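You operate a simulated robot arm through the tools that you are given. There is no shell and no other tool.

You run a simulated robot arm. Do the job below in one go: nothing can be reset, and whatever is moved stays where it is left.

JOB
Jog each wire reel till its mark is up, then brake it again.
Fine: the red and the blue lever to FREE to jog, back to BRAKE after; each orange mark about on top, the reels at rest. Where these are worked on the way, their far stop is far enough and under half their travel is too little: blue lever.

The check looks at the end state, three seconds after you hand in, the way a careful person would. Anything else that was tipped, shoved, dropped, spilled or broken makes it a failure.

ROBOT AND FRAMES
A 6-joint arm with a fingered hand, fixed in place. Base frame: the origin is on the floor under the middle of its stand, x ahead of it, y to its left, z up. Units: mm, degrees, N and s.
It reaches about 1346 mm from its shoulder. Its first joint turns from -149.0 to 149.0 degrees. Payload 3.5 kg.
Tool frame: the origin (TCP) lies between the finger pads and is the grasp point; the fingertips stand 26 mm ahead of it; z points along the fingers, y is the line along which they close. The gripper opens to 132 mm; its body begins 73 mm behind the TCP. The gripper is a hand of 4 fingers: y runs from the thumb to the fingers, the wrist lies at [0, 0, -234] in the tool frame.
Orientation is that of the tool frame in the base frame, as [roll, pitch, yaw] about the fixed x, y, z axes, in that order (R = Rz(yaw) Ry(pitch) Rx(roll)). With the fingers straight down and closing along the base's y, the tool's x points along the base's -x, its y along +y and its z along -z.

CONTROLS
- The arm moves only by the tool arm_command. Its argument "commands" is a list of rows, each a list of 2 entries, a list of its own where there are three numbers: the shift along the tool's x, y, z in mm, then the turn, a rotation vector about the tool's x, y, z in degrees. In form: [[[tx, ty, tz], [wx, wy, wz]], ...]. A call has 1 to 20 rows; each row shifts and turns the commanded pose from where the row before left it, along the tool's axes as they then stand. A row lasts 0.2 s, in which the tool goes at most 50 mm and 8.6 degrees; a call with a longer step from one row to the next is refused whole. A pose out of reach is approached as far as the arm can. The call stops where the force on the tool passes 90 N (or 10 N more than at its start, if that is more) or the arm is blocked; 0.2 s more then pass. In this call time passes only in rows, and 0.2 s behind the last. It gives the time, the measured TCP pose, the force on the tool (base axes), the opening and the grip force at its end, in the units of the frame above (readings bear some noise), with the torque about the TCP (base axes, N m) and any sound that the robot's microphone picked up, and new pictures: "views" is both (left out), scene, wrist or none.
- Cameras (640 x 400 px; columns grow to the right, rows downward): "scene" is fixed at [219.9, -500.2, 1413.3]; the picture's right is [0.90, -0.43, 0.00], its down [-0.15, -0.31, -0.94] and it looks along [0.40, 0.85, -0.35] (base axes); focal length 345 px, centre (320, 200). "wrist" rides on the gripper at [68, 2, -97] in the tool frame; the picture's right is [-0.03, 1.00, 0.00], its down [-0.82, -0.02, -0.58] and it looks along [-0.58, -0.01, 0.82] (tool axes); focal length 270 px, centre (320, 200). There is no depth. A picture from a camera that has moved, and an enlarged one, comes with that camera's place and axes in the base frame and with its lens.
- move_column(by): slides the trunk up (or, below 0, down) by that many mm; the arm rides with it, the base frame stays. It gives what a move gives, with no picture.
- finger_targets(finger1, finger2, finger3, thumb_bend): sets how far each is bent, from 0 (flat) to 1 (curled in); at 0.3 the hand is open as for a grip, at 0.7 the pads meet at the TCP. One left out holds its place. A second passes; each finger stops where it meets its share of the squeeze, and holds until it gets a number again. It is the only way to open and close the hand. It gives what a move gives, with no picture; readings hold the bend of each and the force on the fingers (four entries, about 0 where the hand has none), thumb and palm.
- zoom(camera, box): a new picture of the part [left, top, right, bottom] of that camera's present view, enlarged. It takes no simulated time.
- hand_in(): hands the job in; it is judged then, once.

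Places have to be worked out from the pictures, the camera data and where the tool is seen. Open the gripper and draw the arm clear of the work before you hand the job in, unless the task says otherwise.

The tools are called by a JSON object that holds its "fn" and its "kwargs". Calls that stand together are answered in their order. arm_command: Moves the arm, as the interface text tells. Its arguments: {"type":"object","properties":{"commands":{"type":"array","items":{"type":"array"}},"views":{"type":"string","enum":["both","scene","wrist","none"]}},"required":["commands"]} The other tools are called the same way: move_column (by) moves the trunk up or down; finger_targets (finger1, finger2, finger3, thumb_bend) moves the fingers one by one; zoom (camera, box) takes an enlarged picture of a part of a camera's view; hand_in () hands the job in.

At the start:

```text
time_s: 0.0
position: [697.3, 406.3, 1039.5]
tcp_rot: [180.0, 0.0, -180.0]
wrist_force: [-0.1, -0.4, -0.3]
wrist_torque: [-0.02, 0.0, -0.01]
opening: 131.8
grasp_force: 0.1
shape: jaw
bend: [0.3, 0.3, 0.3, 0.3]
finger forces: [0.0, 0.0, 0.1, 0.0, 0.1, 0.1]
trunk travel left (down, up): [-939.0, 31.0]
```

scene: 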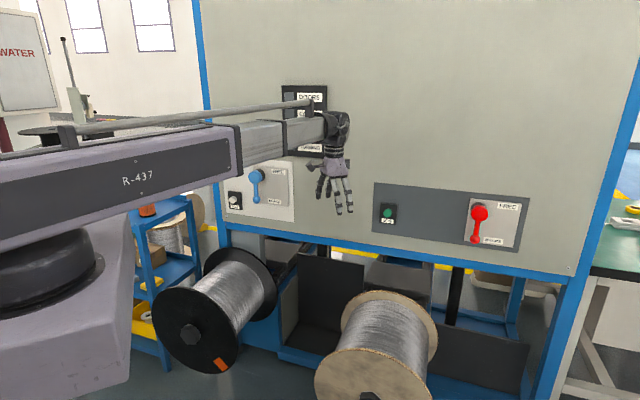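
wrist: 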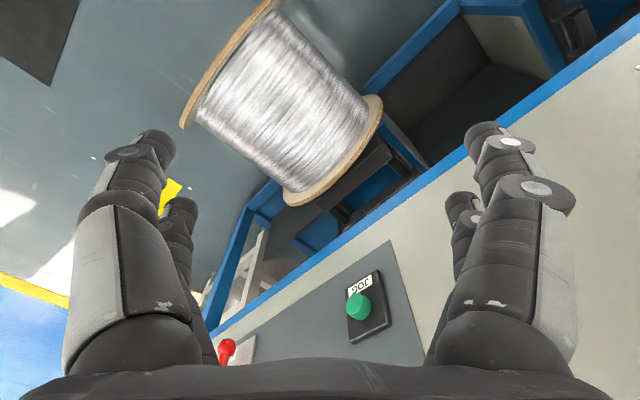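

The scene shows a panel with a blue lever and white button on the left, and a red lever and green JOG button on the right, with a reel under each. I zoom in on these to read the labels.

{"fn": "zoom", "kwargs": {"camera": "scene", "box": [210, 80, 350, 230]}}

{"fn": "zoom", "kwargs": {"camera": "scene", "box": [365, 170, 535, 276]}}

{"fn": "zoom", "kwargs": {"camera": "scene", "box": [140, 230, 450, 400]}}

```text
2.67 times, centred on (280, 155) of scene
camera zoom: at [219.9, -500.2, 1413.3], right [0.9, -0.43, 0.0], down [-0.15, -0.31, -0.94], along [0.4, 0.85, -0.35], focal length 921 px, centre (427, 320)
```

zoom: 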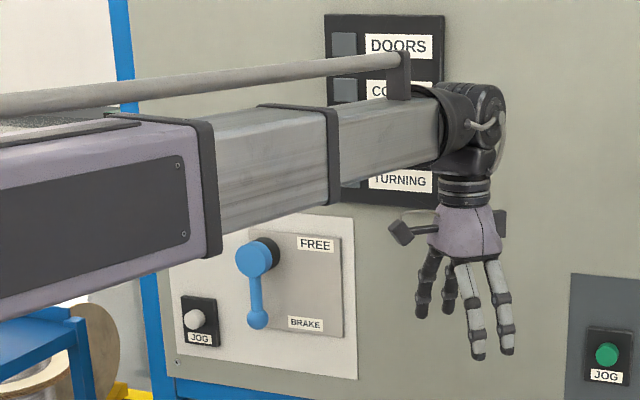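

```text
3.76 times, centred on (450, 223) of scene
camera zoom: at [219.9, -500.2, 1413.3], right [0.9, -0.43, 0.0], down [-0.15, -0.31, -0.94], along [0.4, 0.85, -0.35], focal length 1300 px, centre (-169, 113)
```

zoom: 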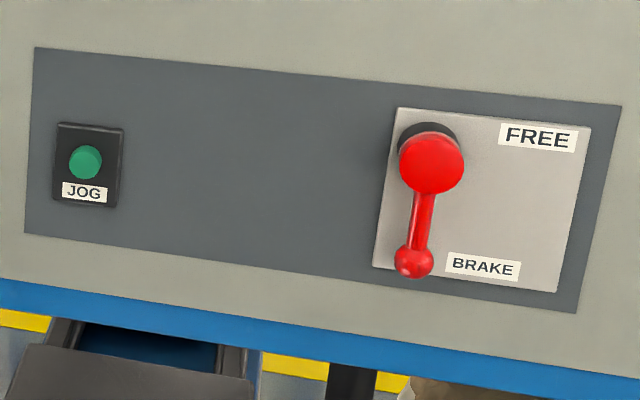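

```text
2.06 times, centred on (295, 315) of scene
camera zoom: at [219.9, -500.2, 1413.3], right [0.9, -0.43, 0.0], down [-0.15, -0.31, -0.94], along [0.4, 0.85, -0.35], focal length 713 px, centre (372, -37)
```

zoom: 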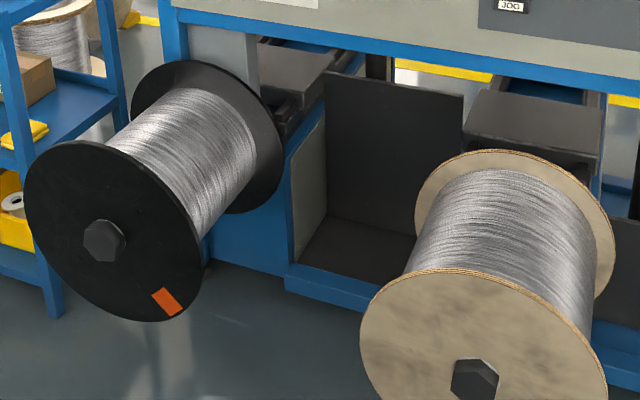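

Green JOG sits near (943, 453, 929) and the red ball near (1138, 226, 882), with the panel running diagonally and facing about (-0.7, -0.7). I turn the hand in place first: yaw 45°, then tilt it up partway toward the panel.

{"fn": "arm_command", "kwargs": {"commands": [[[0, 0, 0], [0, 0, -7.5]], [[0, 0, 0], [0, 0, -7.5]], [[0, 0, 0], [0, 0, -7.5]], [[0, 0, 0], [0, 0, -7.5]], [[0, 0, 0], [0, 0, -7.5]], [[0, 0, 0], [0, 0, -7.5]], [[0, 0, 0], [0, -7.5, 0]], [[0, 0, 0], [0, -7.5, 0]], [[0, 0, 0], [0, -7.5, 0]], [[0, 0, 0], [0, -7.5, 0]], [[0, 0, 0], [0, -7.5, 0]], [[0, 0, 0], [0, -7.5, 0]]], "views": "both"}}

```text
time_s: 2.6
position: [697.0, 405.5, 1108.2]
tcp_rot: [179.9, 45.1, -135.0]
wrist_force: [0.0, 0.3, -0.3]
wrist_torque: [-0.02, 0.0, 0.05]
opening: 131.9
grasp_force: 0.0
shape: jaw
bend: [0.3, 0.3, 0.3, 0.3]
finger forces: [0.1, 0.0, 0.1, 0.1, 0.0, 0.1]
out of reach, approached as far as the arm can: row 8, 9, 10, 11, 12
trunk travel left (down, up): [-939.0, 31.0]
camera wrist: at [613.4, 324.3, 1130.0], right [-0.69, 0.72, 0.02], down [0.13, 0.1, 0.99], along [0.71, 0.69, -0.17], focal length 270 px, centre (320, 200)
```

scene: 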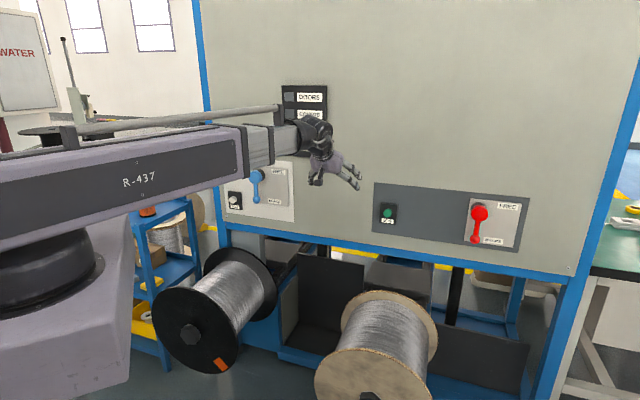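
wrist: 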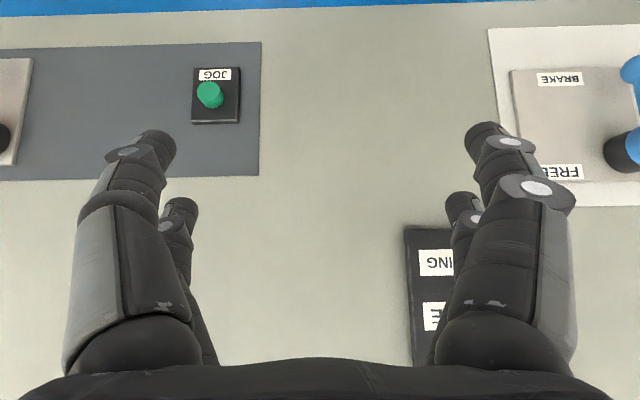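

The wrist stays at z≈1273, so height comes from the trunk. The panel is square to a 45° yaw. I finish the tilt so the hand points straight at the panel.

{"fn": "arm_command", "kwargs": {"commands": [[[0, 0, 0], [0, -7.5, 0]], [[0, 0, 0], [0, -7.5, 0]], [[0, 0, 0], [0, -7.5, 0]], [[0, 0, 0], [0, -7.5, 0]], [[0, 0, 0], [0, -7.5, 0]], [[0, 0, 0], [0, -7.5, 0]]], "views": "both"}}

```text
time_s: 4.0
position: [696.4, 408.7, 1264.9]
tcp_rot: [162.9, 87.9, -152.5]
wrist_force: [-0.6, 0.1, -0.9]
wrist_torque: [0.02, 0.01, 0.02]
opening: 132.0
grasp_force: 0.0
shape: jaw
bend: [0.3, 0.3, 0.3, 0.3]
finger forces: [0.0, 0.0, 0.0, 0.1, 0.0, 0.0]
out of reach, approached as far as the arm can: row 1, 2, 3, 4, 5, 6
trunk travel left (down, up): [-939.0, 31.0]
camera wrist: at [624.6, 340.9, 1201.5], right [-0.7, 0.71, 0.04], down [-0.37, -0.4, 0.84], along [0.61, 0.57, 0.55], focal length 270 px, centre (320, 200)
```

scene: 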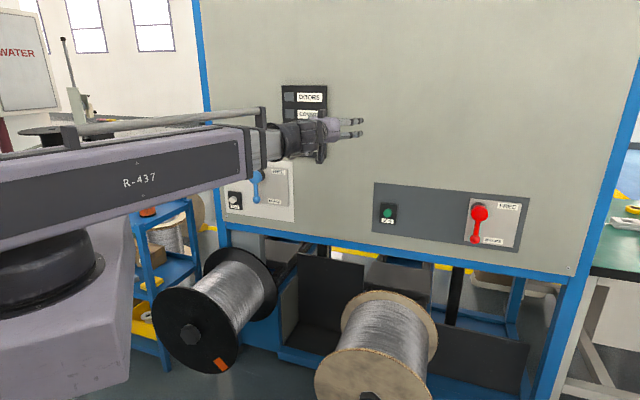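
wrist: 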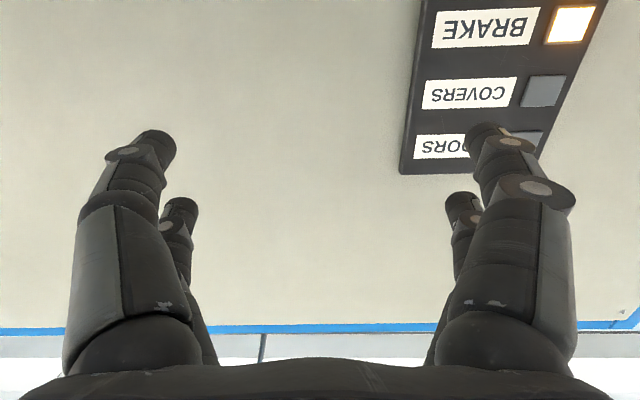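

The status panel reads DOORS, COVERS, BRAKE (lit) and TURNING, and the hand now points at the panel at z≈1265. I lower the trunk so the hand comes to the controls' height.

{"fn": "move_column", "kwargs": {"by": -300}}

```text
time_s: 7.0
position: [696.8, 408.5, 966.4]
tcp_rot: [162.5, 87.6, -152.9]
wrist_force: [-0.3, -0.4, -0.4]
wrist_torque: [0.0, 0.0, 0.0]
opening: 131.7
grasp_force: 0.0
shape: jaw
bend: [0.3, 0.3, 0.3, 0.3]
finger forces: [0.1, 0.1, 0.0, 0.0, 0.0, 0.0]
trunk travel left (down, up): [-639.0, 331.0]
```

Now at z≈966. I roll the hand about its own axis so that the wrist camera ends up above it, and see whether the wrist allows it.

{"fn": "arm_command", "kwargs": {"commands": [[[0, 0, 0], [0, 0, 8.5]], [[0, 0, 0], [0, 0, 8.5]], [[0, 0, 0], [0, 0, 8.5]], [[0, 0, 0], [0, 0, 8.5]], [[0, 0, 0], [0, 0, 8.5]], [[0, 0, 0], [0, 0, 8.5]], [[0, 0, 0], [0, 0, 8.5]], [[0, 0, 0], [0, 0, 8.5]], [[0, 0, 0], [0, 0, 8.5]], [[0, 0, 0], [0, 0, 8.5]], [[0, 0, 0], [0, 0, 8.5]]], "views": "both"}}

```text
time_s: 9.4
position: [695.6, 410.0, 965.2]
tcp_rot: [92.2, -4.4, 134.4]
wrist_force: [-0.4, 0.4, -0.4]
wrist_torque: [0.02, -0.02, -0.01]
opening: 131.8
grasp_force: 0.1
shape: jaw
bend: [0.3, 0.3, 0.3, 0.3]
finger forces: [0.0, 0.1, 0.0, 0.0, 0.0, 0.0]
trunk travel left (down, up): [-639.0, 331.0]
camera wrist: at [580.8, 389.8, 976.6], right [0.1, -0.05, 0.99], down [0.16, -0.99, -0.06], along [0.98, 0.16, -0.09], focal length 270 px, centre (320, 200)
```

scene: 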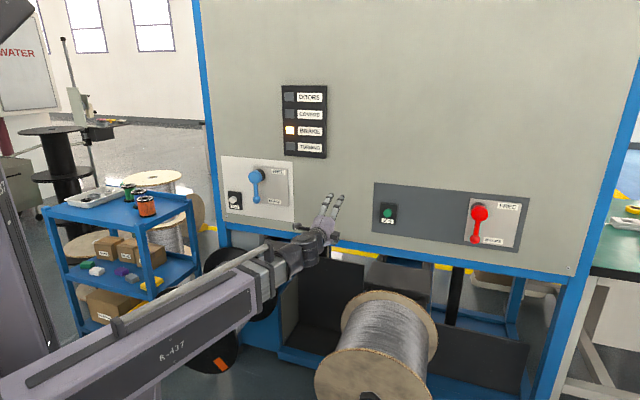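
wrist: 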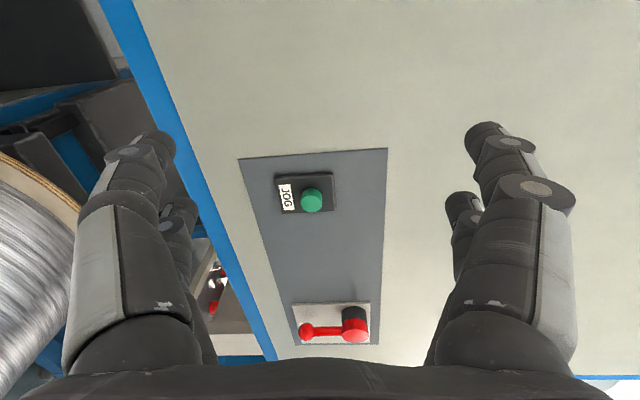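

The wrist rolls fine and the arm is well clear of the reels, with the status panel now readable and the cart off to the left beyond y≈1000. I roll another ~90° so that the camera looks down from above the hand.

{"fn": "arm_command", "kwargs": {"commands": [[[0, 0, 0], [0, 0, 8.5]], [[0, 0, 0], [0, 0, 8.5]], [[0, 0, 0], [0, 0, 8.5]], [[0, 0, 0], [0, 0, 8.5]], [[0, 0, 0], [0, 0, 8.5]], [[0, 0, 0], [0, 0, 8.5]], [[0, 0, 0], [0, 0, 8.5]], [[0, 0, 0], [0, 0, 8.5]], [[0, 0, 0], [0, 0, 8.5]], [[0, 0, 0], [0, 0, 8.5]]], "views": "both"}}

```text
time_s: 11.6
position: [696.7, 410.9, 964.4]
tcp_rot: [163.2, -87.7, 61.5]
wrist_force: [0.4, 0.5, 0.2]
wrist_torque: [0.05, 0.04, 0.0]
opening: 131.7
grasp_force: 0.1
shape: jaw
bend: [0.3, 0.3, 0.3, 0.3]
finger forces: [0.1, 0.1, 0.1, 0.0, 0.0, 0.0]
trunk travel left (down, up): [-639.0, 331.0]
camera wrist: at [630.7, 343.1, 1038.2], right [0.7, -0.71, -0.01], down [-0.44, -0.42, -0.79], along [0.56, 0.56, -0.61], focal length 270 px, centre (320, 200)
```

scene: 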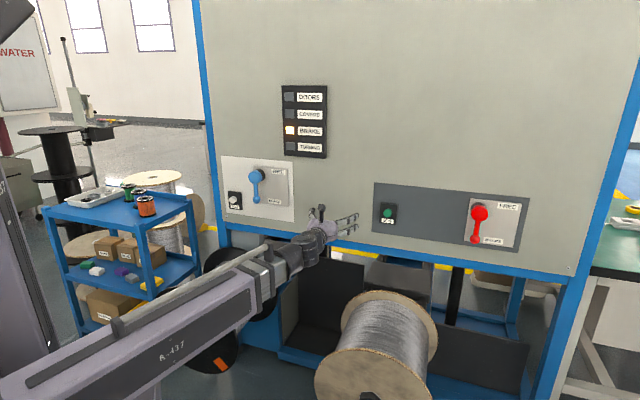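
wrist: 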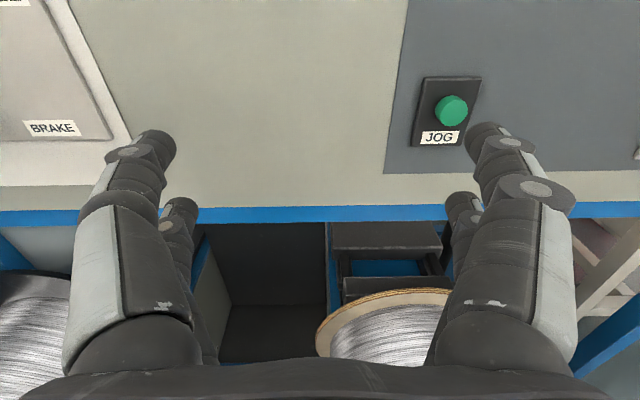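

The camera now looks over the hand with its z nearly level (about 2.4° down). I shape the hand for pushing: finger 1 extended and the rest curled, and then look at it.

{"fn": "finger_targets", "kwargs": {"finger1": 0.4, "finger2": 1.0, "finger3": 1.0, "thumb_bend": 1.0}}

{"fn": "arm_command", "kwargs": {"commands": [[[0, 0, 0], [0, 2.4, 0]]], "views": "both"}}

{"fn": "zoom", "kwargs": {"camera": "scene", "box": [250, 180, 410, 280]}}

```text
time_s: 12.6
position: [696.7, 409.9, 965.4]
tcp_rot: [159.8, -87.7, 64.8]
wrist_force: [0.5, 0.1, -0.2]
wrist_torque: [0.01, 0.03, 0.02]
opening: 38.8
grasp_force: 0.1
shape: fingers
bend: [0.4, 0.75, 0.75, 1.0]
finger forces: [0.0, 0.0, 0.0, 0.0, 0.0, 0.1]
trunk travel left (down, up): [-639.0, 331.0]
```

```text
time_s: 13.0
position: [696.5, 410.6, 974.7]
tcp_rot: [82.3, -89.2, 142.2]
wrist_force: [-0.4, 0.4, -0.3]
wrist_torque: [-0.02, 0.01, 0.01]
opening: 38.9
grasp_force: 0.0
shape: fingers
bend: [0.4, 0.75, 0.75, 1.0]
finger forces: [0.1, 0.1, 0.0, 0.0, 0.0, 0.0]
out of reach, approached as far as the arm can: row 1
trunk travel left (down, up): [-639.0, 331.0]
camera wrist: at [628.4, 340.7, 1043.7], right [0.7, -0.71, -0.01], down [-0.42, -0.4, -0.82], along [0.58, 0.58, -0.58], focal length 270 px, centre (320, 200)
```

scene: 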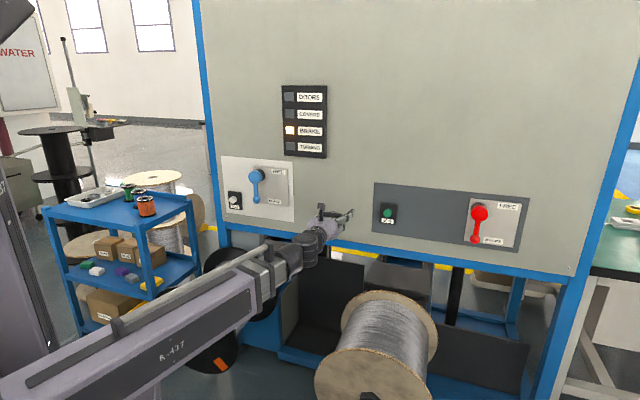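
wrist: 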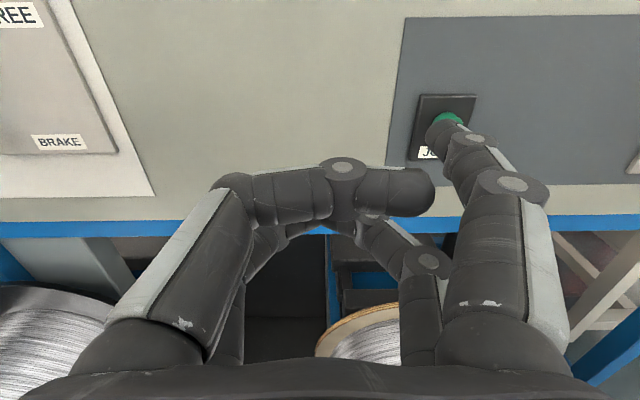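

```text
4.00 times, centred on (330, 230) of scene
camera zoom: at [219.9, -500.2, 1413.3], right [0.9, -0.43, 0.0], down [-0.15, -0.31, -0.94], along [0.4, 0.85, -0.35], focal length 1381 px, centre (280, 80)
```

zoom: 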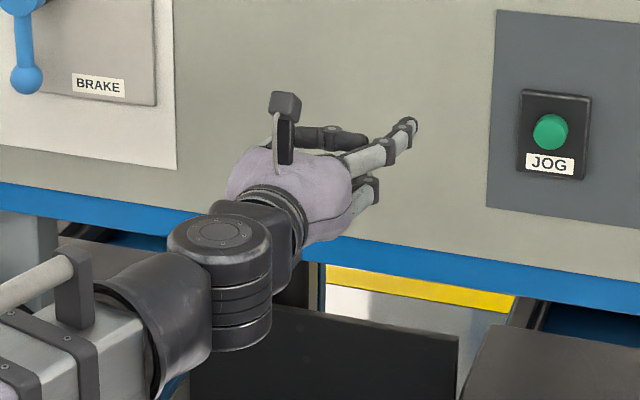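

Hand is level now, finger 1 (right, upper) points forward, the others are curled. I test whether the arm itself can move vertically, by commanding 30 mm up (tool x) and watching the reading.

{"fn": "arm_command", "kwargs": {"commands": [[[15, 0, 0], [0, 0, 0]], [[15, 0, 0], [0, 0, 0]]], "views": "none"}}

```text
time_s: 13.6
position: [697.9, 409.4, 976.0]
tcp_rot: [68.4, -89.1, 156.3]
wrist_force: [0.1, 0.7, 0.6]
wrist_torque: [0.01, 0.01, -0.01]
opening: 38.7
grasp_force: 0.0
shape: fingers
bend: [0.4, 0.75, 0.75, 1.0]
finger forces: [0.0, 0.1, 0.0, 0.0, 0.0, 0.1]
out of reach, approached as far as the arm can: row 1, 2
trunk travel left (down, up): [-639.0, 331.0]
```

Confirmed: the arm only moves horizontally, so height comes from the trunk. Finger 1's tip is about (20, 60, 24) in the tool frame. I slide right along the panel to look at the red lever up close.

{"fn": "arm_command", "kwargs": {"commands": [[[0, 40, 0], [0, 0, 0]], [[0, 40, 0], [0, 0, 0]], [[0, 40, 0], [0, 0, 0]], [[0, 40, 0], [0, 0, 0]], [[0, 40, 0], [0, 0, 0]], [[0, 40, 0], [0, 0, 0]], [[0, 40, 0], [0, 0, 0]]], "views": "both"}}

```text
time_s: 15.2
position: [891.9, 213.4, 975.8]
tcp_rot: [66.3, -89.1, 158.4]
wrist_force: [0.2, 1.0, -0.5]
wrist_torque: [-0.03, 0.02, -0.01]
opening: 39.0
grasp_force: 0.0
shape: fingers
bend: [0.4, 0.75, 0.75, 1.0]
finger forces: [0.0, 0.0, 0.1, 0.1, 0.1, 0.1]
out of reach, approached as far as the arm can: row 2
trunk travel left (down, up): [-639.0, 331.0]
camera wrist: at [823.5, 143.1, 1044.3], right [0.7, -0.71, -0.01], down [-0.41, -0.4, -0.82], along [0.58, 0.58, -0.57], focal length 270 px, centre (320, 200)
```

scene: 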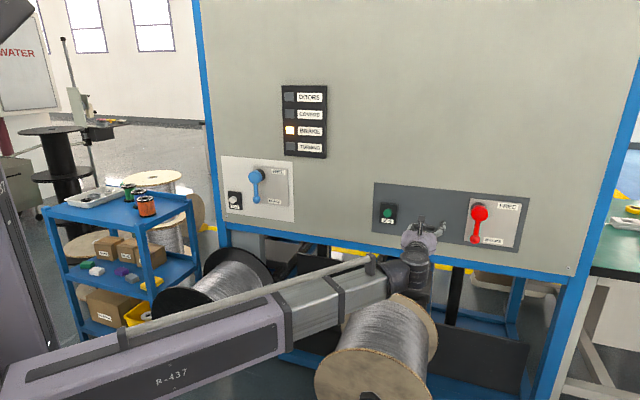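
wrist: 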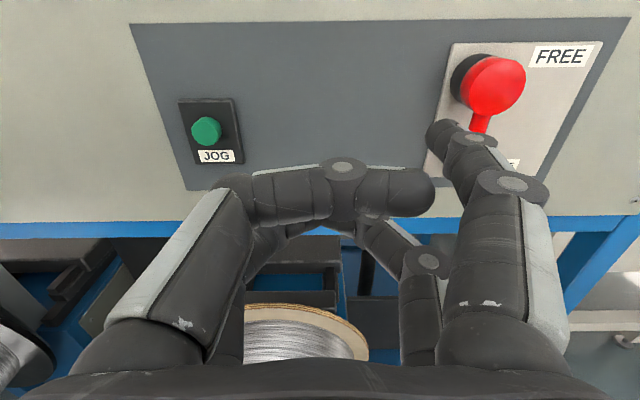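

From two views, the red hub front is near (1132, 219, 982) and the ball is straight below it at z≈881, with plate face at about 41 mm behind the hub front; FREE is likely horizontal-right. I test a cleaner pointer shape with finger 2 laid flat and finger 3 curled.

{"fn": "finger_targets", "kwargs": {"finger1": 0.4, "finger2": 0.0, "finger3": 1.0, "thumb_bend": 1.0}}

{"fn": "arm_command", "kwargs": {"commands": [[[0, 0, 0], [0, 0, 0]]], "views": "wrist"}}

{"fn": "zoom", "kwargs": {"camera": "scene", "box": [370, 190, 498, 270]}}

```text
time_s: 16.2
position: [892.2, 213.4, 975.0]
tcp_rot: [66.3, -89.1, 158.4]
wrist_force: [-0.1, -0.1, 1.2]
wrist_torque: [0.01, -0.02, -0.05]
opening: 38.7
grasp_force: 0.1
shape: fingers
bend: [0.4, 0.0, 1.0, 1.0]
finger forces: [0.0, 0.0, 0.1, 0.1, 0.0, 0.0]
trunk travel left (down, up): [-639.0, 331.0]
```

```text
time_s: 16.6
position: [892.0, 212.0, 974.9]
tcp_rot: [66.1, -89.1, 158.4]
wrist_force: [0.6, 0.9, 0.3]
wrist_torque: [-0.03, 0.0, 0.02]
opening: 38.8
grasp_force: 0.0
shape: fingers
bend: [0.4, 0.0, 1.0, 1.0]
finger forces: [0.0, 0.0, 0.0, 0.0, 0.1, 0.0]
trunk travel left (down, up): [-639.0, 331.0]
camera wrist: at [823.1, 143.1, 1044.3], right [0.7, -0.71, -0.01], down [-0.41, -0.4, -0.82], along [0.58, 0.58, -0.57], focal length 270 px, centre (320, 200)
```

wrist: 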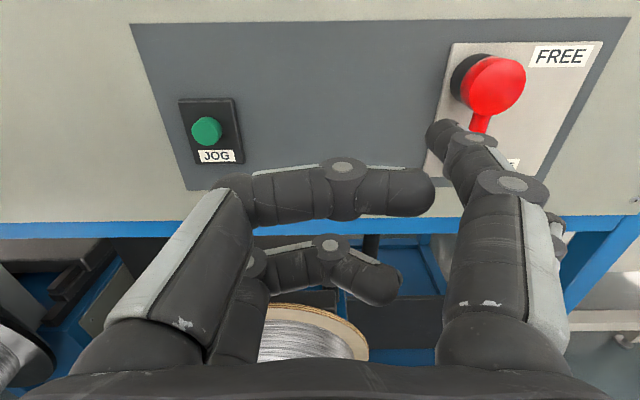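

```text
5.00 times, centred on (434, 230) of scene
camera zoom: at [219.9, -500.2, 1413.3], right [0.9, -0.43, 0.0], down [-0.15, -0.31, -0.94], along [0.4, 0.85, -0.35], focal length 1726 px, centre (-250, 50)
```

zoom: 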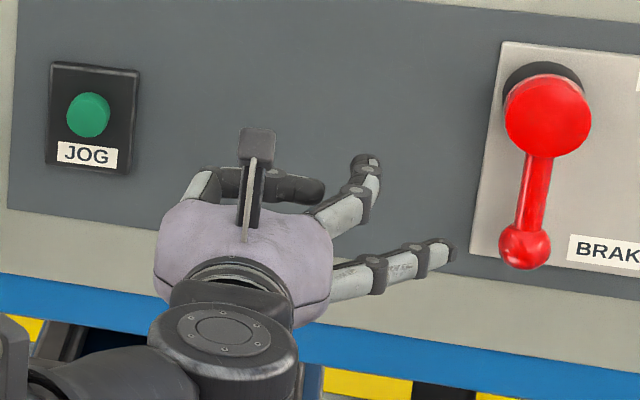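

Flat fingers splay outward, so for finger 1 I'll have finger 2 curled and finger 3 flat (sticking left, away from the lever). I change the shape, then shift right 70 mm.

{"fn": "finger_targets", "kwargs": {"finger3": 0.0}}

{"fn": "finger_targets", "kwargs": {"finger2": 1.0}}

{"fn": "arm_command", "kwargs": {"commands": [[[0, 35, 0], [0, 0, 0]], [[0, 35, 0], [0, 0, 0]]], "views": "none"}}

{"fn": "move_column", "kwargs": {"by": -88}}

{"fn": "arm_command", "kwargs": {"commands": [[[0, 0, 30], [0, 0, 0]], [[0, 0, 30], [0, 0, 0]], [[0, 0, 30], [0, 0, 0]]], "views": "both"}}

{"fn": "zoom", "kwargs": {"camera": "scene", "box": [400, 180, 528, 260]}}

```text
time_s: 17.6
position: [891.1, 212.2, 975.2]
tcp_rot: [66.1, -89.1, 158.3]
wrist_force: [0.3, 0.2, -0.1]
wrist_torque: [0.01, 0.03, 0.0]
opening: 39.1
grasp_force: 0.0
shape: fingers
bend: [0.4, 0.0, 0.0, 1.0]
finger forces: [0.1, 0.0, 0.1, 0.1, 0.0, 0.0]
trunk travel left (down, up): [-639.0, 331.0]
```

```text
time_s: 18.6
position: [890.7, 211.4, 974.5]
tcp_rot: [66.2, -89.1, 158.3]
wrist_force: [-0.2, 0.1, 0.0]
wrist_torque: [0.01, 0.03, 0.02]
opening: 38.7
grasp_force: 0.1
shape: fingers
bend: [0.4, 1.0, 0.0, 1.0]
finger forces: [0.0, 0.0, 0.0, 0.0, 0.1, 0.0]
trunk travel left (down, up): [-639.0, 331.0]
```

```text
time_s: 19.2
position: [941.1, 160.6, 975.4]
tcp_rot: [67.6, -89.1, 157.1]
wrist_force: [-0.3, 0.0, 0.6]
wrist_torque: [0.01, 0.04, 0.01]
opening: 39.4
grasp_force: 0.1
shape: fingers
bend: [0.4, 1.0, 0.0, 1.0]
finger forces: [0.0, 0.0, 0.0, 0.0, 0.1, 0.1]
trunk travel left (down, up): [-639.0, 331.0]
```

```text
time_s: 20.4
position: [940.7, 160.5, 887.2]
tcp_rot: [66.7, -89.0, 157.9]
wrist_force: [0.0, 0.1, -0.4]
wrist_torque: [-0.01, 0.01, 0.0]
opening: 38.9
grasp_force: 0.0
shape: fingers
bend: [0.4, 1.0, 0.0, 1.0]
finger forces: [0.0, 0.1, 0.0, 0.0, 0.1, 0.1]
trunk travel left (down, up): [-551.0, 419.0]
```

```text
time_s: 21.2
position: [1006.9, 222.9, 887.2]
tcp_rot: [71.2, -89.0, 153.5]
wrist_force: [-0.1, 0.1, 1.1]
wrist_torque: [0.0, 0.0, 0.0]
opening: 38.7
grasp_force: 0.1
shape: fingers
bend: [0.4, 1.0, 0.0, 1.0]
finger forces: [0.0, 0.1, 0.0, 0.1, 0.0, 0.1]
trunk travel left (down, up): [-551.0, 419.0]
camera wrist: at [938.0, 154.5, 956.2], right [0.7, -0.71, -0.01], down [-0.41, -0.4, -0.82], along [0.58, 0.58, -0.57], focal length 270 px, centre (320, 200)
```

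scene: 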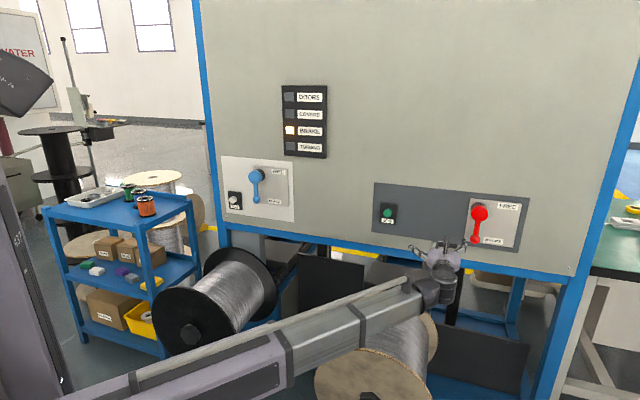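
wrist: 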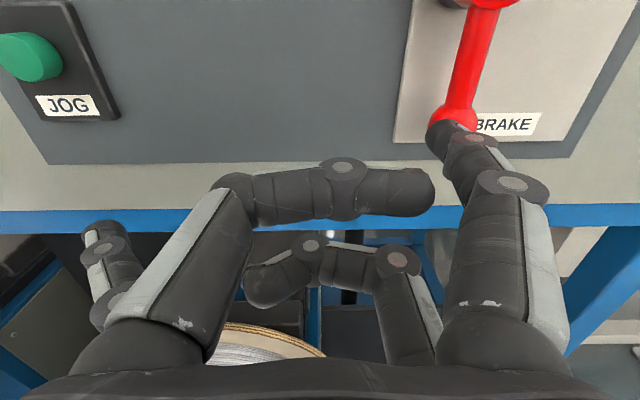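

```text
5.00 times, centred on (464, 220) of scene
camera zoom: at [219.9, -500.2, 1413.3], right [0.9, -0.43, 0.0], down [-0.15, -0.31, -0.94], along [0.4, 0.85, -0.35], focal length 1726 px, centre (-400, 100)
```

zoom: 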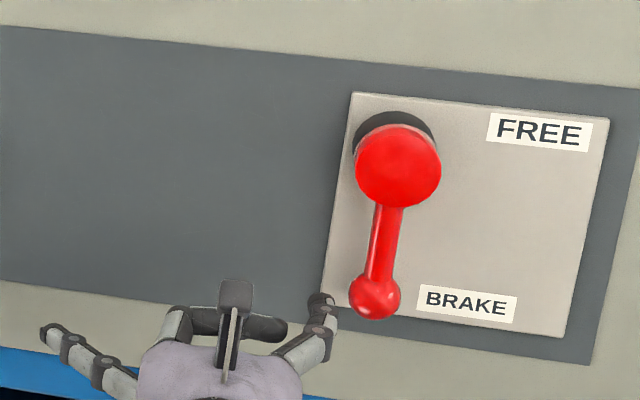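

Fingertip is ~35 mm left of the rod, z≈905, ~65 mm short of the lever plane; plate face is at about m≈992 along the normal. I advance 74 mm, so the fingertip stands beside the rod.

{"fn": "arm_command", "kwargs": {"commands": [[[0, 0, 25], [0, 0, 0]], [[0, 0, 25], [0, 0, 0]], [[0, 0, 24], [0, 0, 0]]], "views": "both"}}

{"fn": "zoom", "kwargs": {"camera": "scene", "box": [420, 180, 548, 260]}}

```text
time_s: 22.0
position: [1058.8, 275.4, 886.7]
tcp_rot: [63.2, -89.2, 161.4]
wrist_force: [-0.4, -0.1, -0.2]
wrist_torque: [-0.02, 0.0, 0.01]
opening: 39.0
grasp_force: 0.0
shape: fingers
bend: [0.4, 1.0, 0.0, 1.0]
finger forces: [0.1, 0.0, 0.0, 0.1, 0.1, 0.0]
trunk travel left (down, up): [-551.0, 419.0]
camera wrist: at [990.4, 205.5, 956.4], right [0.7, -0.71, -0.01], down [-0.41, -0.4, -0.82], along [0.58, 0.58, -0.57], focal length 270 px, centre (320, 200)
```

scene: 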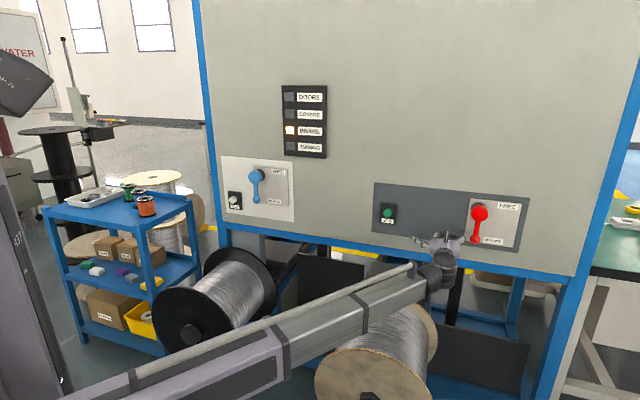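
wrist: 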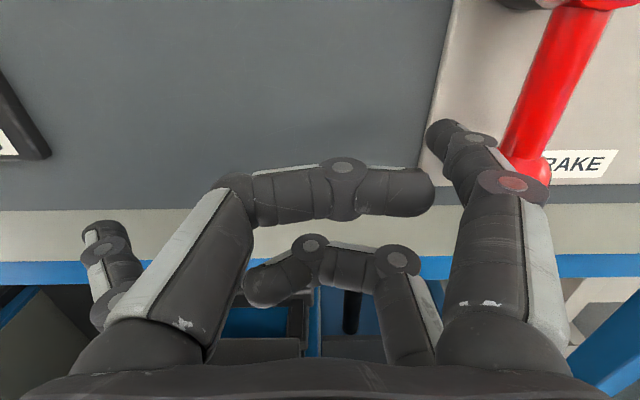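

```text
5.00 times, centred on (484, 220) of scene
camera zoom: at [219.9, -500.2, 1413.3], right [0.9, -0.43, 0.0], down [-0.15, -0.31, -0.94], along [0.4, 0.85, -0.35], focal length 1726 px, centre (-500, 100)
```

zoom: 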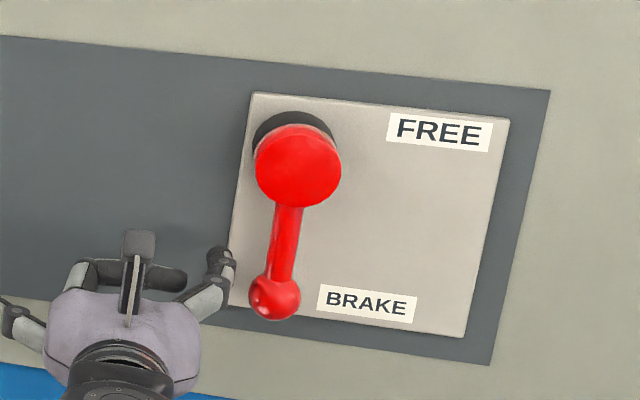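

The fingertip is beside the rod, ~40 mm to its left and at depth, with no contact. I push right in small steps, watching the force.

{"fn": "arm_command", "kwargs": {"commands": [[[0, 12, 0], [0, 0, 0]], [[0, 12, 0], [0, 0, 0]], [[0, 12, 0], [0, 0, 0]], [[0, 12, 0], [0, 0, 0]], [[0, 12, 0], [0, 0, 0]]], "views": "both"}}

{"fn": "zoom", "kwargs": {"camera": "scene", "box": [420, 180, 548, 260]}}

```text
time_s: 23.2
position: [1100.0, 232.7, 886.6]
tcp_rot: [61.8, -89.1, 163.0]
wrist_force: [-0.5, 0.7, -0.5]
wrist_torque: [-0.01, 0.0, 0.04]
opening: 38.1
grasp_force: 0.6
shape: fingers
bend: [0.42, 1.0, 0.0, 1.0]
finger forces: [1.3, 0.1, 0.0, 0.0, 0.0, 0.0]
trunk travel left (down, up): [-551.0, 419.0]
camera wrist: at [1031.7, 163.7, 956.5], right [0.7, -0.71, -0.01], down [-0.41, -0.4, -0.82], along [0.58, 0.58, -0.57], focal length 270 px, centre (320, 200)
```

scene: 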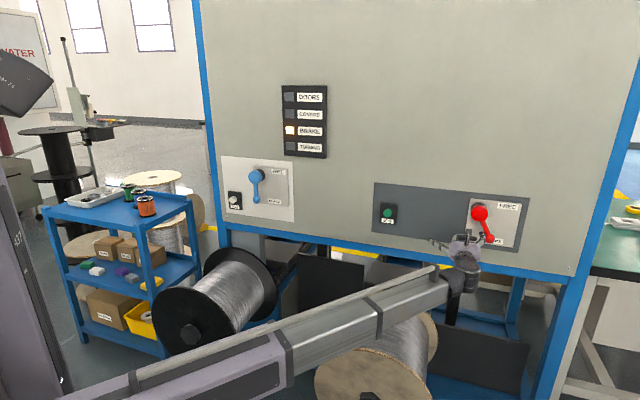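
wrist: 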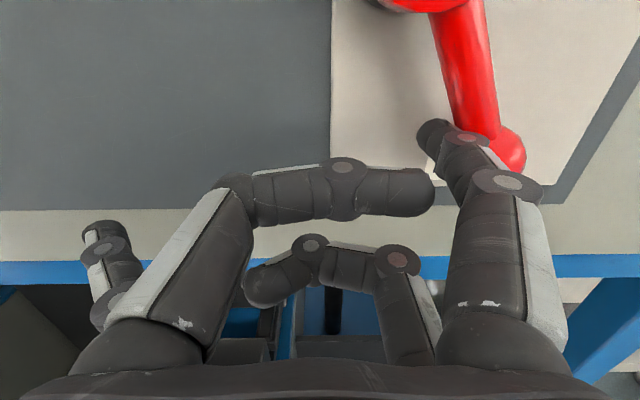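

```text
5.00 times, centred on (484, 220) of scene
camera zoom: at [219.9, -500.2, 1413.3], right [0.9, -0.43, 0.0], down [-0.15, -0.31, -0.94], along [0.4, 0.85, -0.35], focal length 1726 px, centre (-500, 100)
```

zoom: 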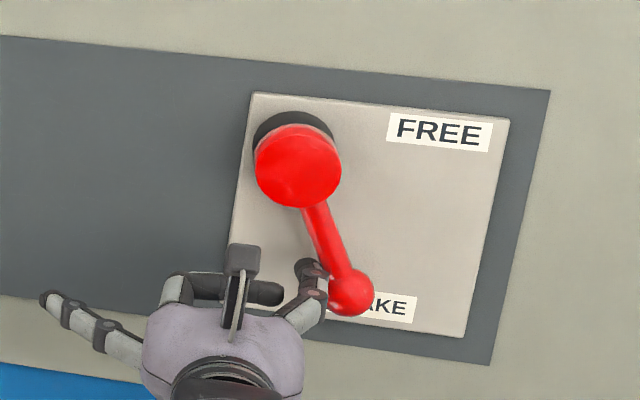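

The lever swings easily (about 1 N) and is ~30° along. I continue right 42 mm, then raise the trunk to lift the lever toward FREE.

{"fn": "arm_command", "kwargs": {"commands": [[[0, 11, 0], [0, 0, 0]], [[0, 11, 0], [0, 0, 0]], [[0, 10, 0], [0, 0, 0]], [[0, 10, 0], [0, 0, 0]]], "views": "none"}}

{"fn": "move_column", "kwargs": {"by": 40}}

{"fn": "zoom", "kwargs": {"camera": "scene", "box": [420, 180, 548, 260]}}

{"fn": "zoom", "kwargs": {"camera": "wrist", "box": [0, 0, 640, 400]}}

```text
time_s: 24.2
position: [1127.0, 203.5, 887.4]
tcp_rot: [62.4, -89.0, 162.3]
wrist_force: [-0.2, 0.2, 0.7]
wrist_torque: [0.03, 0.03, 0.04]
opening: 37.9
grasp_force: 0.6
shape: fingers
bend: [0.41, 1.0, 0.0, 1.0]
finger forces: [0.9, 0.1, 0.0, 0.1, 0.0, 0.1]
trunk travel left (down, up): [-551.0, 419.0]
```

```text
time_s: 25.1
position: [1127.9, 204.1, 927.7]
tcp_rot: [61.1, -89.1, 163.6]
wrist_force: [-0.7, -0.5, -1.2]
wrist_torque: [0.01, 0.01, -0.03]
opening: 39.0
grasp_force: 0.0
shape: fingers
bend: [0.4, 1.0, 0.0, 1.0]
finger forces: [0.0, 0.0, 0.1, 0.0, 0.0, 0.0]
trunk travel left (down, up): [-591.0, 379.0]
```

```text
5.00 times, centred on (484, 220) of scene
camera zoom: at [219.9, -500.2, 1413.3], right [0.9, -0.43, 0.0], down [-0.15, -0.31, -0.94], along [0.4, 0.85, -0.35], focal length 1726 px, centre (-500, 100)
```

zoom: 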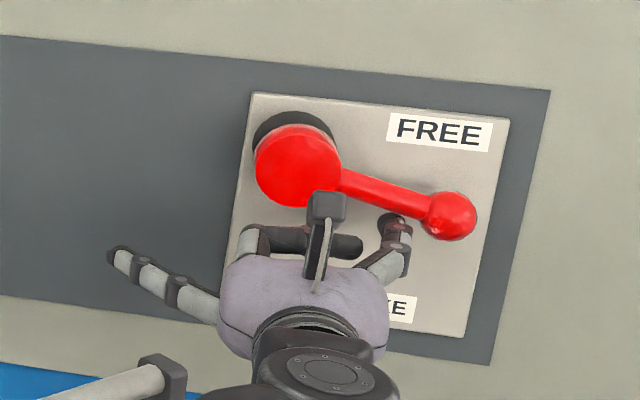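

```text
1.00 times, centred on (320, 200) of wrist (not enlarged: the box is as wide or as high as the picture)
camera zoom: at [1059.4, 134.9, 996.5], right [0.7, -0.71, -0.01], down [-0.41, -0.39, -0.82], along [0.58, 0.58, -0.57], focal length 270 px, centre (320, 200)
```

zoom: 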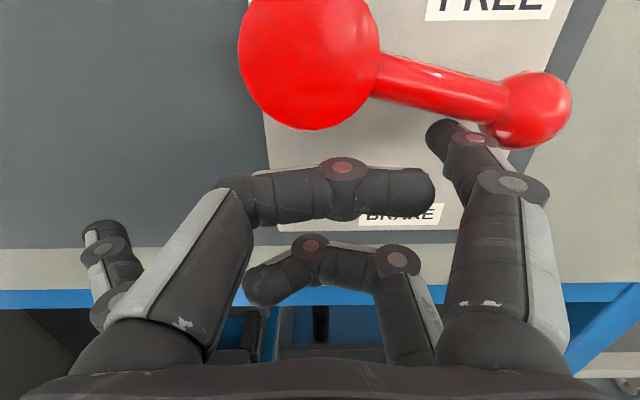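

The lever is at ~75°, still below the FREE mark; no force now. I raise the trunk a further 15 mm and look again.

{"fn": "move_column", "kwargs": {"by": 15}}

{"fn": "zoom", "kwargs": {"camera": "scene", "box": [420, 180, 548, 260]}}

{"fn": "zoom", "kwargs": {"camera": "scene", "box": [265, 70, 345, 170]}}

```text
time_s: 25.7
position: [1131.4, 204.0, 937.1]
tcp_rot: [82.3, -89.3, 142.3]
wrist_force: [-12.8, -7.8, -44.5]
wrist_torque: [1.43, 2.35, -0.8]
opening: 38.2
grasp_force: 21.3
shape: fingers
bend: [0.42, 1.0, 0.0, 1.0]
finger forces: [43.2, 0.1, 0.0, 0.0, 0.0, 0.0]
trunk travel left (down, up): [-606.0, 364.0]
```

```text
5.00 times, centred on (484, 220) of scene
camera zoom: at [219.9, -500.2, 1413.3], right [0.9, -0.43, 0.0], down [-0.15, -0.31, -0.94], along [0.4, 0.85, -0.35], focal length 1726 px, centre (-500, 100)
```

zoom: 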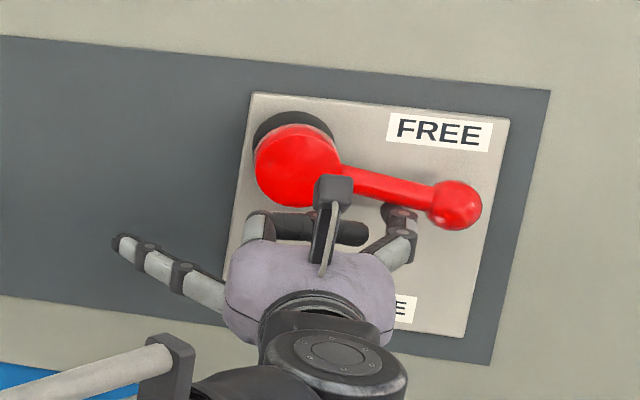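

```text
4.00 times, centred on (305, 120) of scene
camera zoom: at [219.9, -500.2, 1413.3], right [0.9, -0.43, 0.0], down [-0.15, -0.31, -0.94], along [0.4, 0.85, -0.35], focal length 1381 px, centre (380, 520)
```

zoom: 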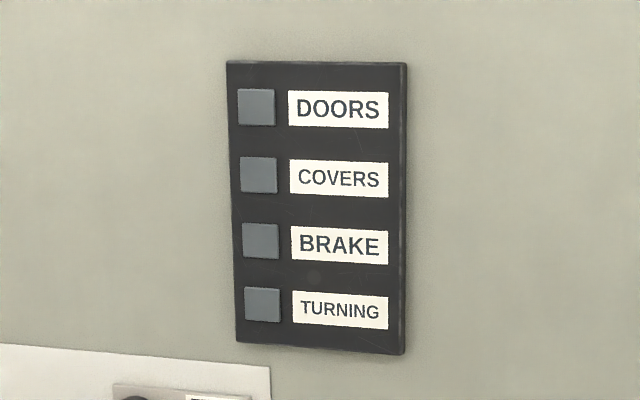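

The lever hit its stop (44 N) and the BRAKE lamp went out, so red is at FREE. I lower the trunk to relieve the contact and pull back, then check the lever stays and the reel is still.

{"fn": "move_column", "kwargs": {"by": -18}}

{"fn": "arm_command", "kwargs": {"commands": [[[0, 0, -25], [0, 0, 0]], [[0, 0, -25], [0, 0, 0]], [[0, 0, -25], [0, 0, 0]]], "views": "both"}}

{"fn": "zoom", "kwargs": {"camera": "scene", "box": [420, 180, 548, 260]}}

```text
time_s: 26.3
position: [1129.5, 203.9, 924.3]
tcp_rot: [58.8, -89.1, 166.1]
wrist_force: [-0.5, 0.0, 0.5]
wrist_torque: [-0.02, 0.0, 0.04]
opening: 38.9
grasp_force: 0.0
shape: fingers
bend: [0.4, 1.0, 0.0, 1.0]
finger forces: [0.0, 0.1, 0.1, 0.0, 0.0, 0.1]
trunk travel left (down, up): [-588.0, 382.0]
```

```text
time_s: 27.1
position: [1075.7, 152.8, 924.0]
tcp_rot: [62.7, -89.1, 162.0]
wrist_force: [-0.1, 0.8, -0.3]
wrist_torque: [-0.02, 0.02, 0.01]
opening: 38.7
grasp_force: 0.0
shape: fingers
bend: [0.4, 1.0, 0.0, 1.0]
finger forces: [0.0, 0.0, 0.0, 0.0, 0.1, 0.0]
trunk travel left (down, up): [-588.0, 382.0]
camera wrist: at [1007.2, 83.3, 993.4], right [0.7, -0.71, -0.01], down [-0.41, -0.4, -0.82], along [0.58, 0.58, -0.57], focal length 270 px, centre (320, 200)
```

scene: 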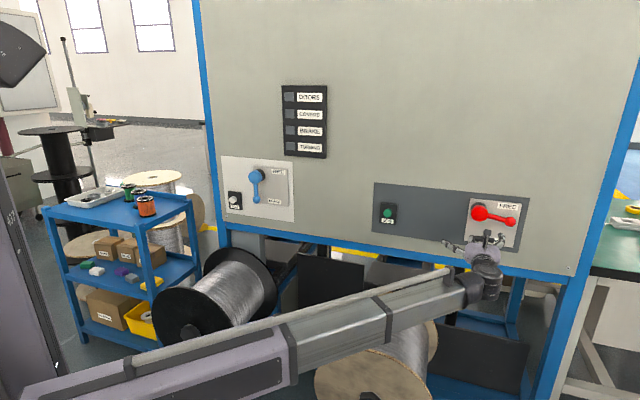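
wrist: 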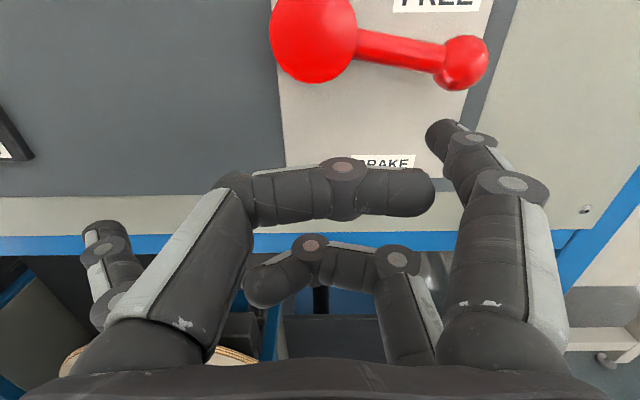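

```text
5.00 times, centred on (484, 220) of scene
camera zoom: at [219.9, -500.2, 1413.3], right [0.9, -0.43, 0.0], down [-0.15, -0.31, -0.94], along [0.4, 0.85, -0.35], focal length 1726 px, centre (-500, 100)
```

zoom: 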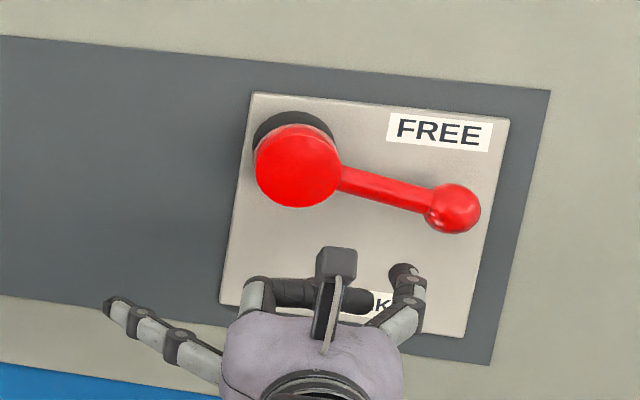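

Red stays at FREE and lamps are quiet. Next I move left along the panel to bring finger 1 in front of the green JOG button (about z 925).

{"fn": "arm_command", "kwargs": {"commands": [[[0, -36, 0], [0, 0, 0]], [[0, -36, 0], [0, 0, 0]], [[0, -36, 0], [0, 0, 0]], [[0, -36, 0], [0, 0, 0]], [[0, -36, 0], [0, 0, 0]], [[0, -36, 0], [0, 0, 0]], [[0, -36, 0], [0, 0, 0]], [[0, -36, 0], [0, 0, 0]], [[0, -36, 0], [0, 0, 0]], [[0, -36, 0], [0, 0, 0]]], "views": "none"}}

{"fn": "move_column", "kwargs": {"by": -19}}

{"fn": "arm_command", "kwargs": {"commands": [[[0, -7, 0], [0, 0, 0]]], "views": "both"}}

{"fn": "zoom", "kwargs": {"camera": "scene", "box": [320, 180, 448, 260]}}

```text
time_s: 29.3
position: [820.0, 406.7, 924.1]
tcp_rot: [72.5, -89.2, 152.1]
wrist_force: [0.8, -0.4, -0.3]
wrist_torque: [0.02, -0.01, -0.01]
opening: 38.8
grasp_force: 0.1
shape: fingers
bend: [0.4, 1.0, 0.0, 1.0]
finger forces: [0.0, 0.0, 0.1, 0.0, 0.0, 0.0]
out of reach, approached as far as the arm can: row 5
trunk travel left (down, up): [-588.0, 382.0]
```

```text
time_s: 30.0
position: [820.1, 406.1, 904.6]
tcp_rot: [72.7, -89.3, 152.0]
wrist_force: [0.7, 0.7, 1.0]
wrist_torque: [0.01, 0.0, 0.03]
opening: 39.0
grasp_force: 0.1
shape: fingers
bend: [0.4, 1.0, 0.0, 1.0]
finger forces: [0.0, 0.0, 0.1, 0.1, 0.1, 0.1]
trunk travel left (down, up): [-569.0, 401.0]
```

```text
time_s: 30.4
position: [815.8, 411.0, 904.1]
tcp_rot: [71.0, -89.2, 153.7]
wrist_force: [0.6, 0.0, 0.4]
wrist_torque: [0.0, 0.06, -0.02]
opening: 38.9
grasp_force: 0.0
shape: fingers
bend: [0.4, 1.0, 0.0, 1.0]
finger forces: [0.0, 0.1, 0.0, 0.1, 0.1, 0.1]
trunk travel left (down, up): [-569.0, 401.0]
camera wrist: at [747.0, 342.5, 974.1], right [0.7, -0.71, -0.01], down [-0.41, -0.4, -0.82], along [0.58, 0.58, -0.57], focal length 270 px, centre (320, 200)
```

scene: 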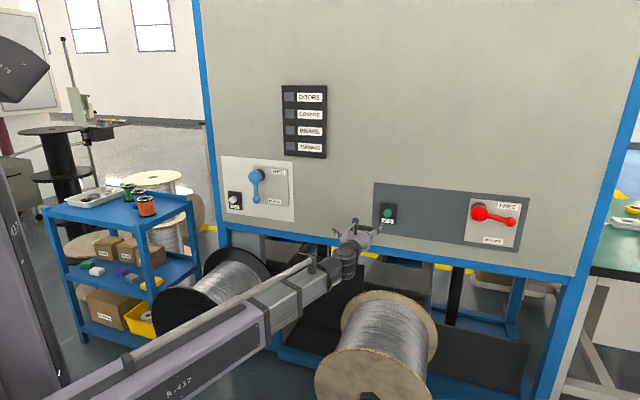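
wrist: 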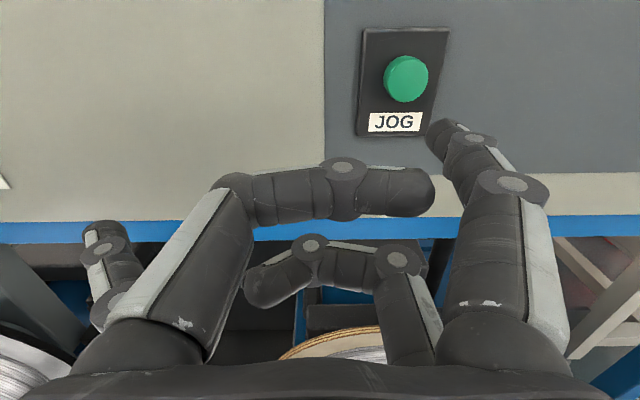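

```text
5.00 times, centred on (384, 220) of scene
camera zoom: at [219.9, -500.2, 1413.3], right [0.9, -0.43, 0.0], down [-0.15, -0.31, -0.94], along [0.4, 0.85, -0.35], focal length 1726 px, centre (0, 100)
```

zoom: 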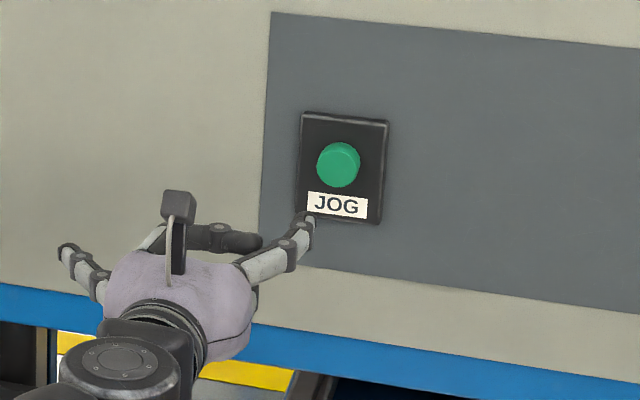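

Button centre triangulates to e≈-347, z≈932, front at about m≈970; fingertip is ~11 mm low and a few mm left. I raise 10 mm, shift right 4 mm and approach to ~12 mm short of it.

{"fn": "move_column", "kwargs": {"by": 10}}

{"fn": "arm_command", "kwargs": {"commands": [[[0, 4, 20], [0, 0, 0]], [[0, 0, 20], [0, 0, 0]], [[0, 0, 26], [0, 0, 0]]], "views": "both"}}

{"fn": "zoom", "kwargs": {"camera": "scene", "box": [340, 180, 436, 240]}}

{"fn": "zoom", "kwargs": {"camera": "wrist", "box": [370, 0, 530, 200]}}

```text
time_s: 31.0
position: [815.3, 411.0, 914.8]
tcp_rot: [71.3, -89.1, 153.3]
wrist_force: [-0.6, -0.6, 0.0]
wrist_torque: [-0.03, -0.01, -0.02]
opening: 38.9
grasp_force: 0.0
shape: fingers
bend: [0.4, 1.0, 0.0, 1.0]
finger forces: [0.1, 0.0, 0.0, 0.0, 0.0, 0.1]
trunk travel left (down, up): [-579.0, 391.0]
```

```text
time_s: 31.8
position: [865.5, 455.8, 914.3]
tcp_rot: [69.8, -89.1, 154.8]
wrist_force: [-0.9, 0.0, 0.2]
wrist_torque: [-0.01, -0.04, -0.01]
opening: 38.9
grasp_force: 0.0
shape: fingers
bend: [0.4, 1.0, 0.0, 1.0]
finger forces: [0.1, 0.0, 0.0, 0.0, 0.0, 0.0]
trunk travel left (down, up): [-579.0, 391.0]
camera wrist: at [797.3, 386.9, 984.2], right [0.7, -0.71, -0.01], down [-0.41, -0.4, -0.82], along [0.58, 0.58, -0.57], focal length 270 px, centre (320, 200)
```

scene: 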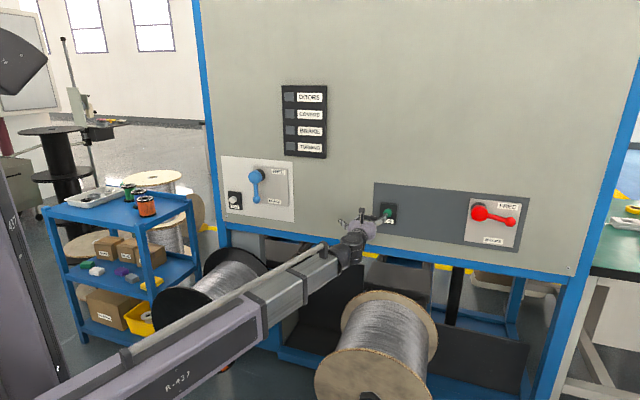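
wrist: 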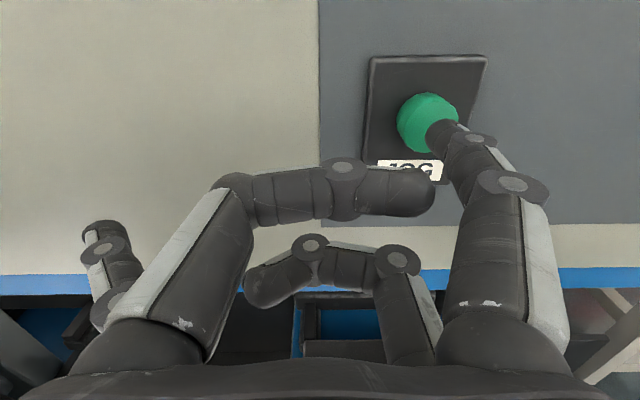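

```text
6.67 times, centred on (388, 210) of scene
camera zoom: at [219.9, -500.2, 1413.3], right [0.9, -0.43, 0.0], down [-0.15, -0.31, -0.94], along [0.4, 0.85, -0.35], focal length 2302 px, centre (-133, 133)
```

zoom: 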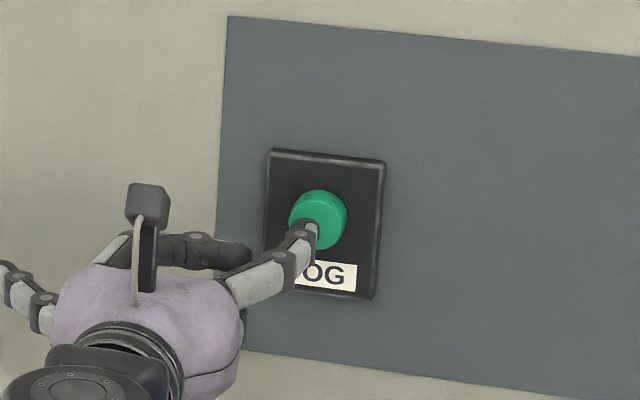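

```text
2.00 times, centred on (450, 100) of wrist
camera zoom: at [797.3, 386.9, 984.2], right [0.7, -0.71, -0.01], down [-0.41, -0.4, -0.82], along [0.58, 0.58, -0.57], focal length 541 px, centre (60, 400)
```

zoom: 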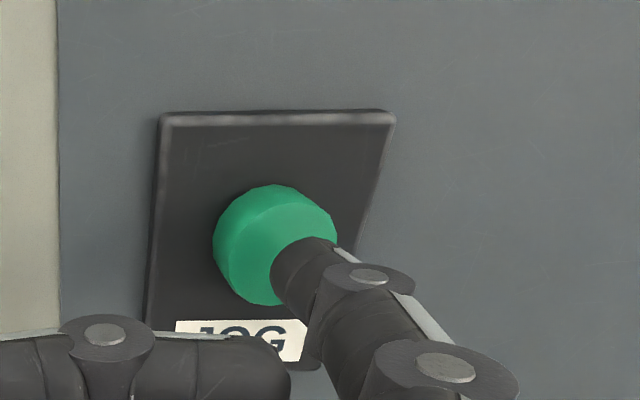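

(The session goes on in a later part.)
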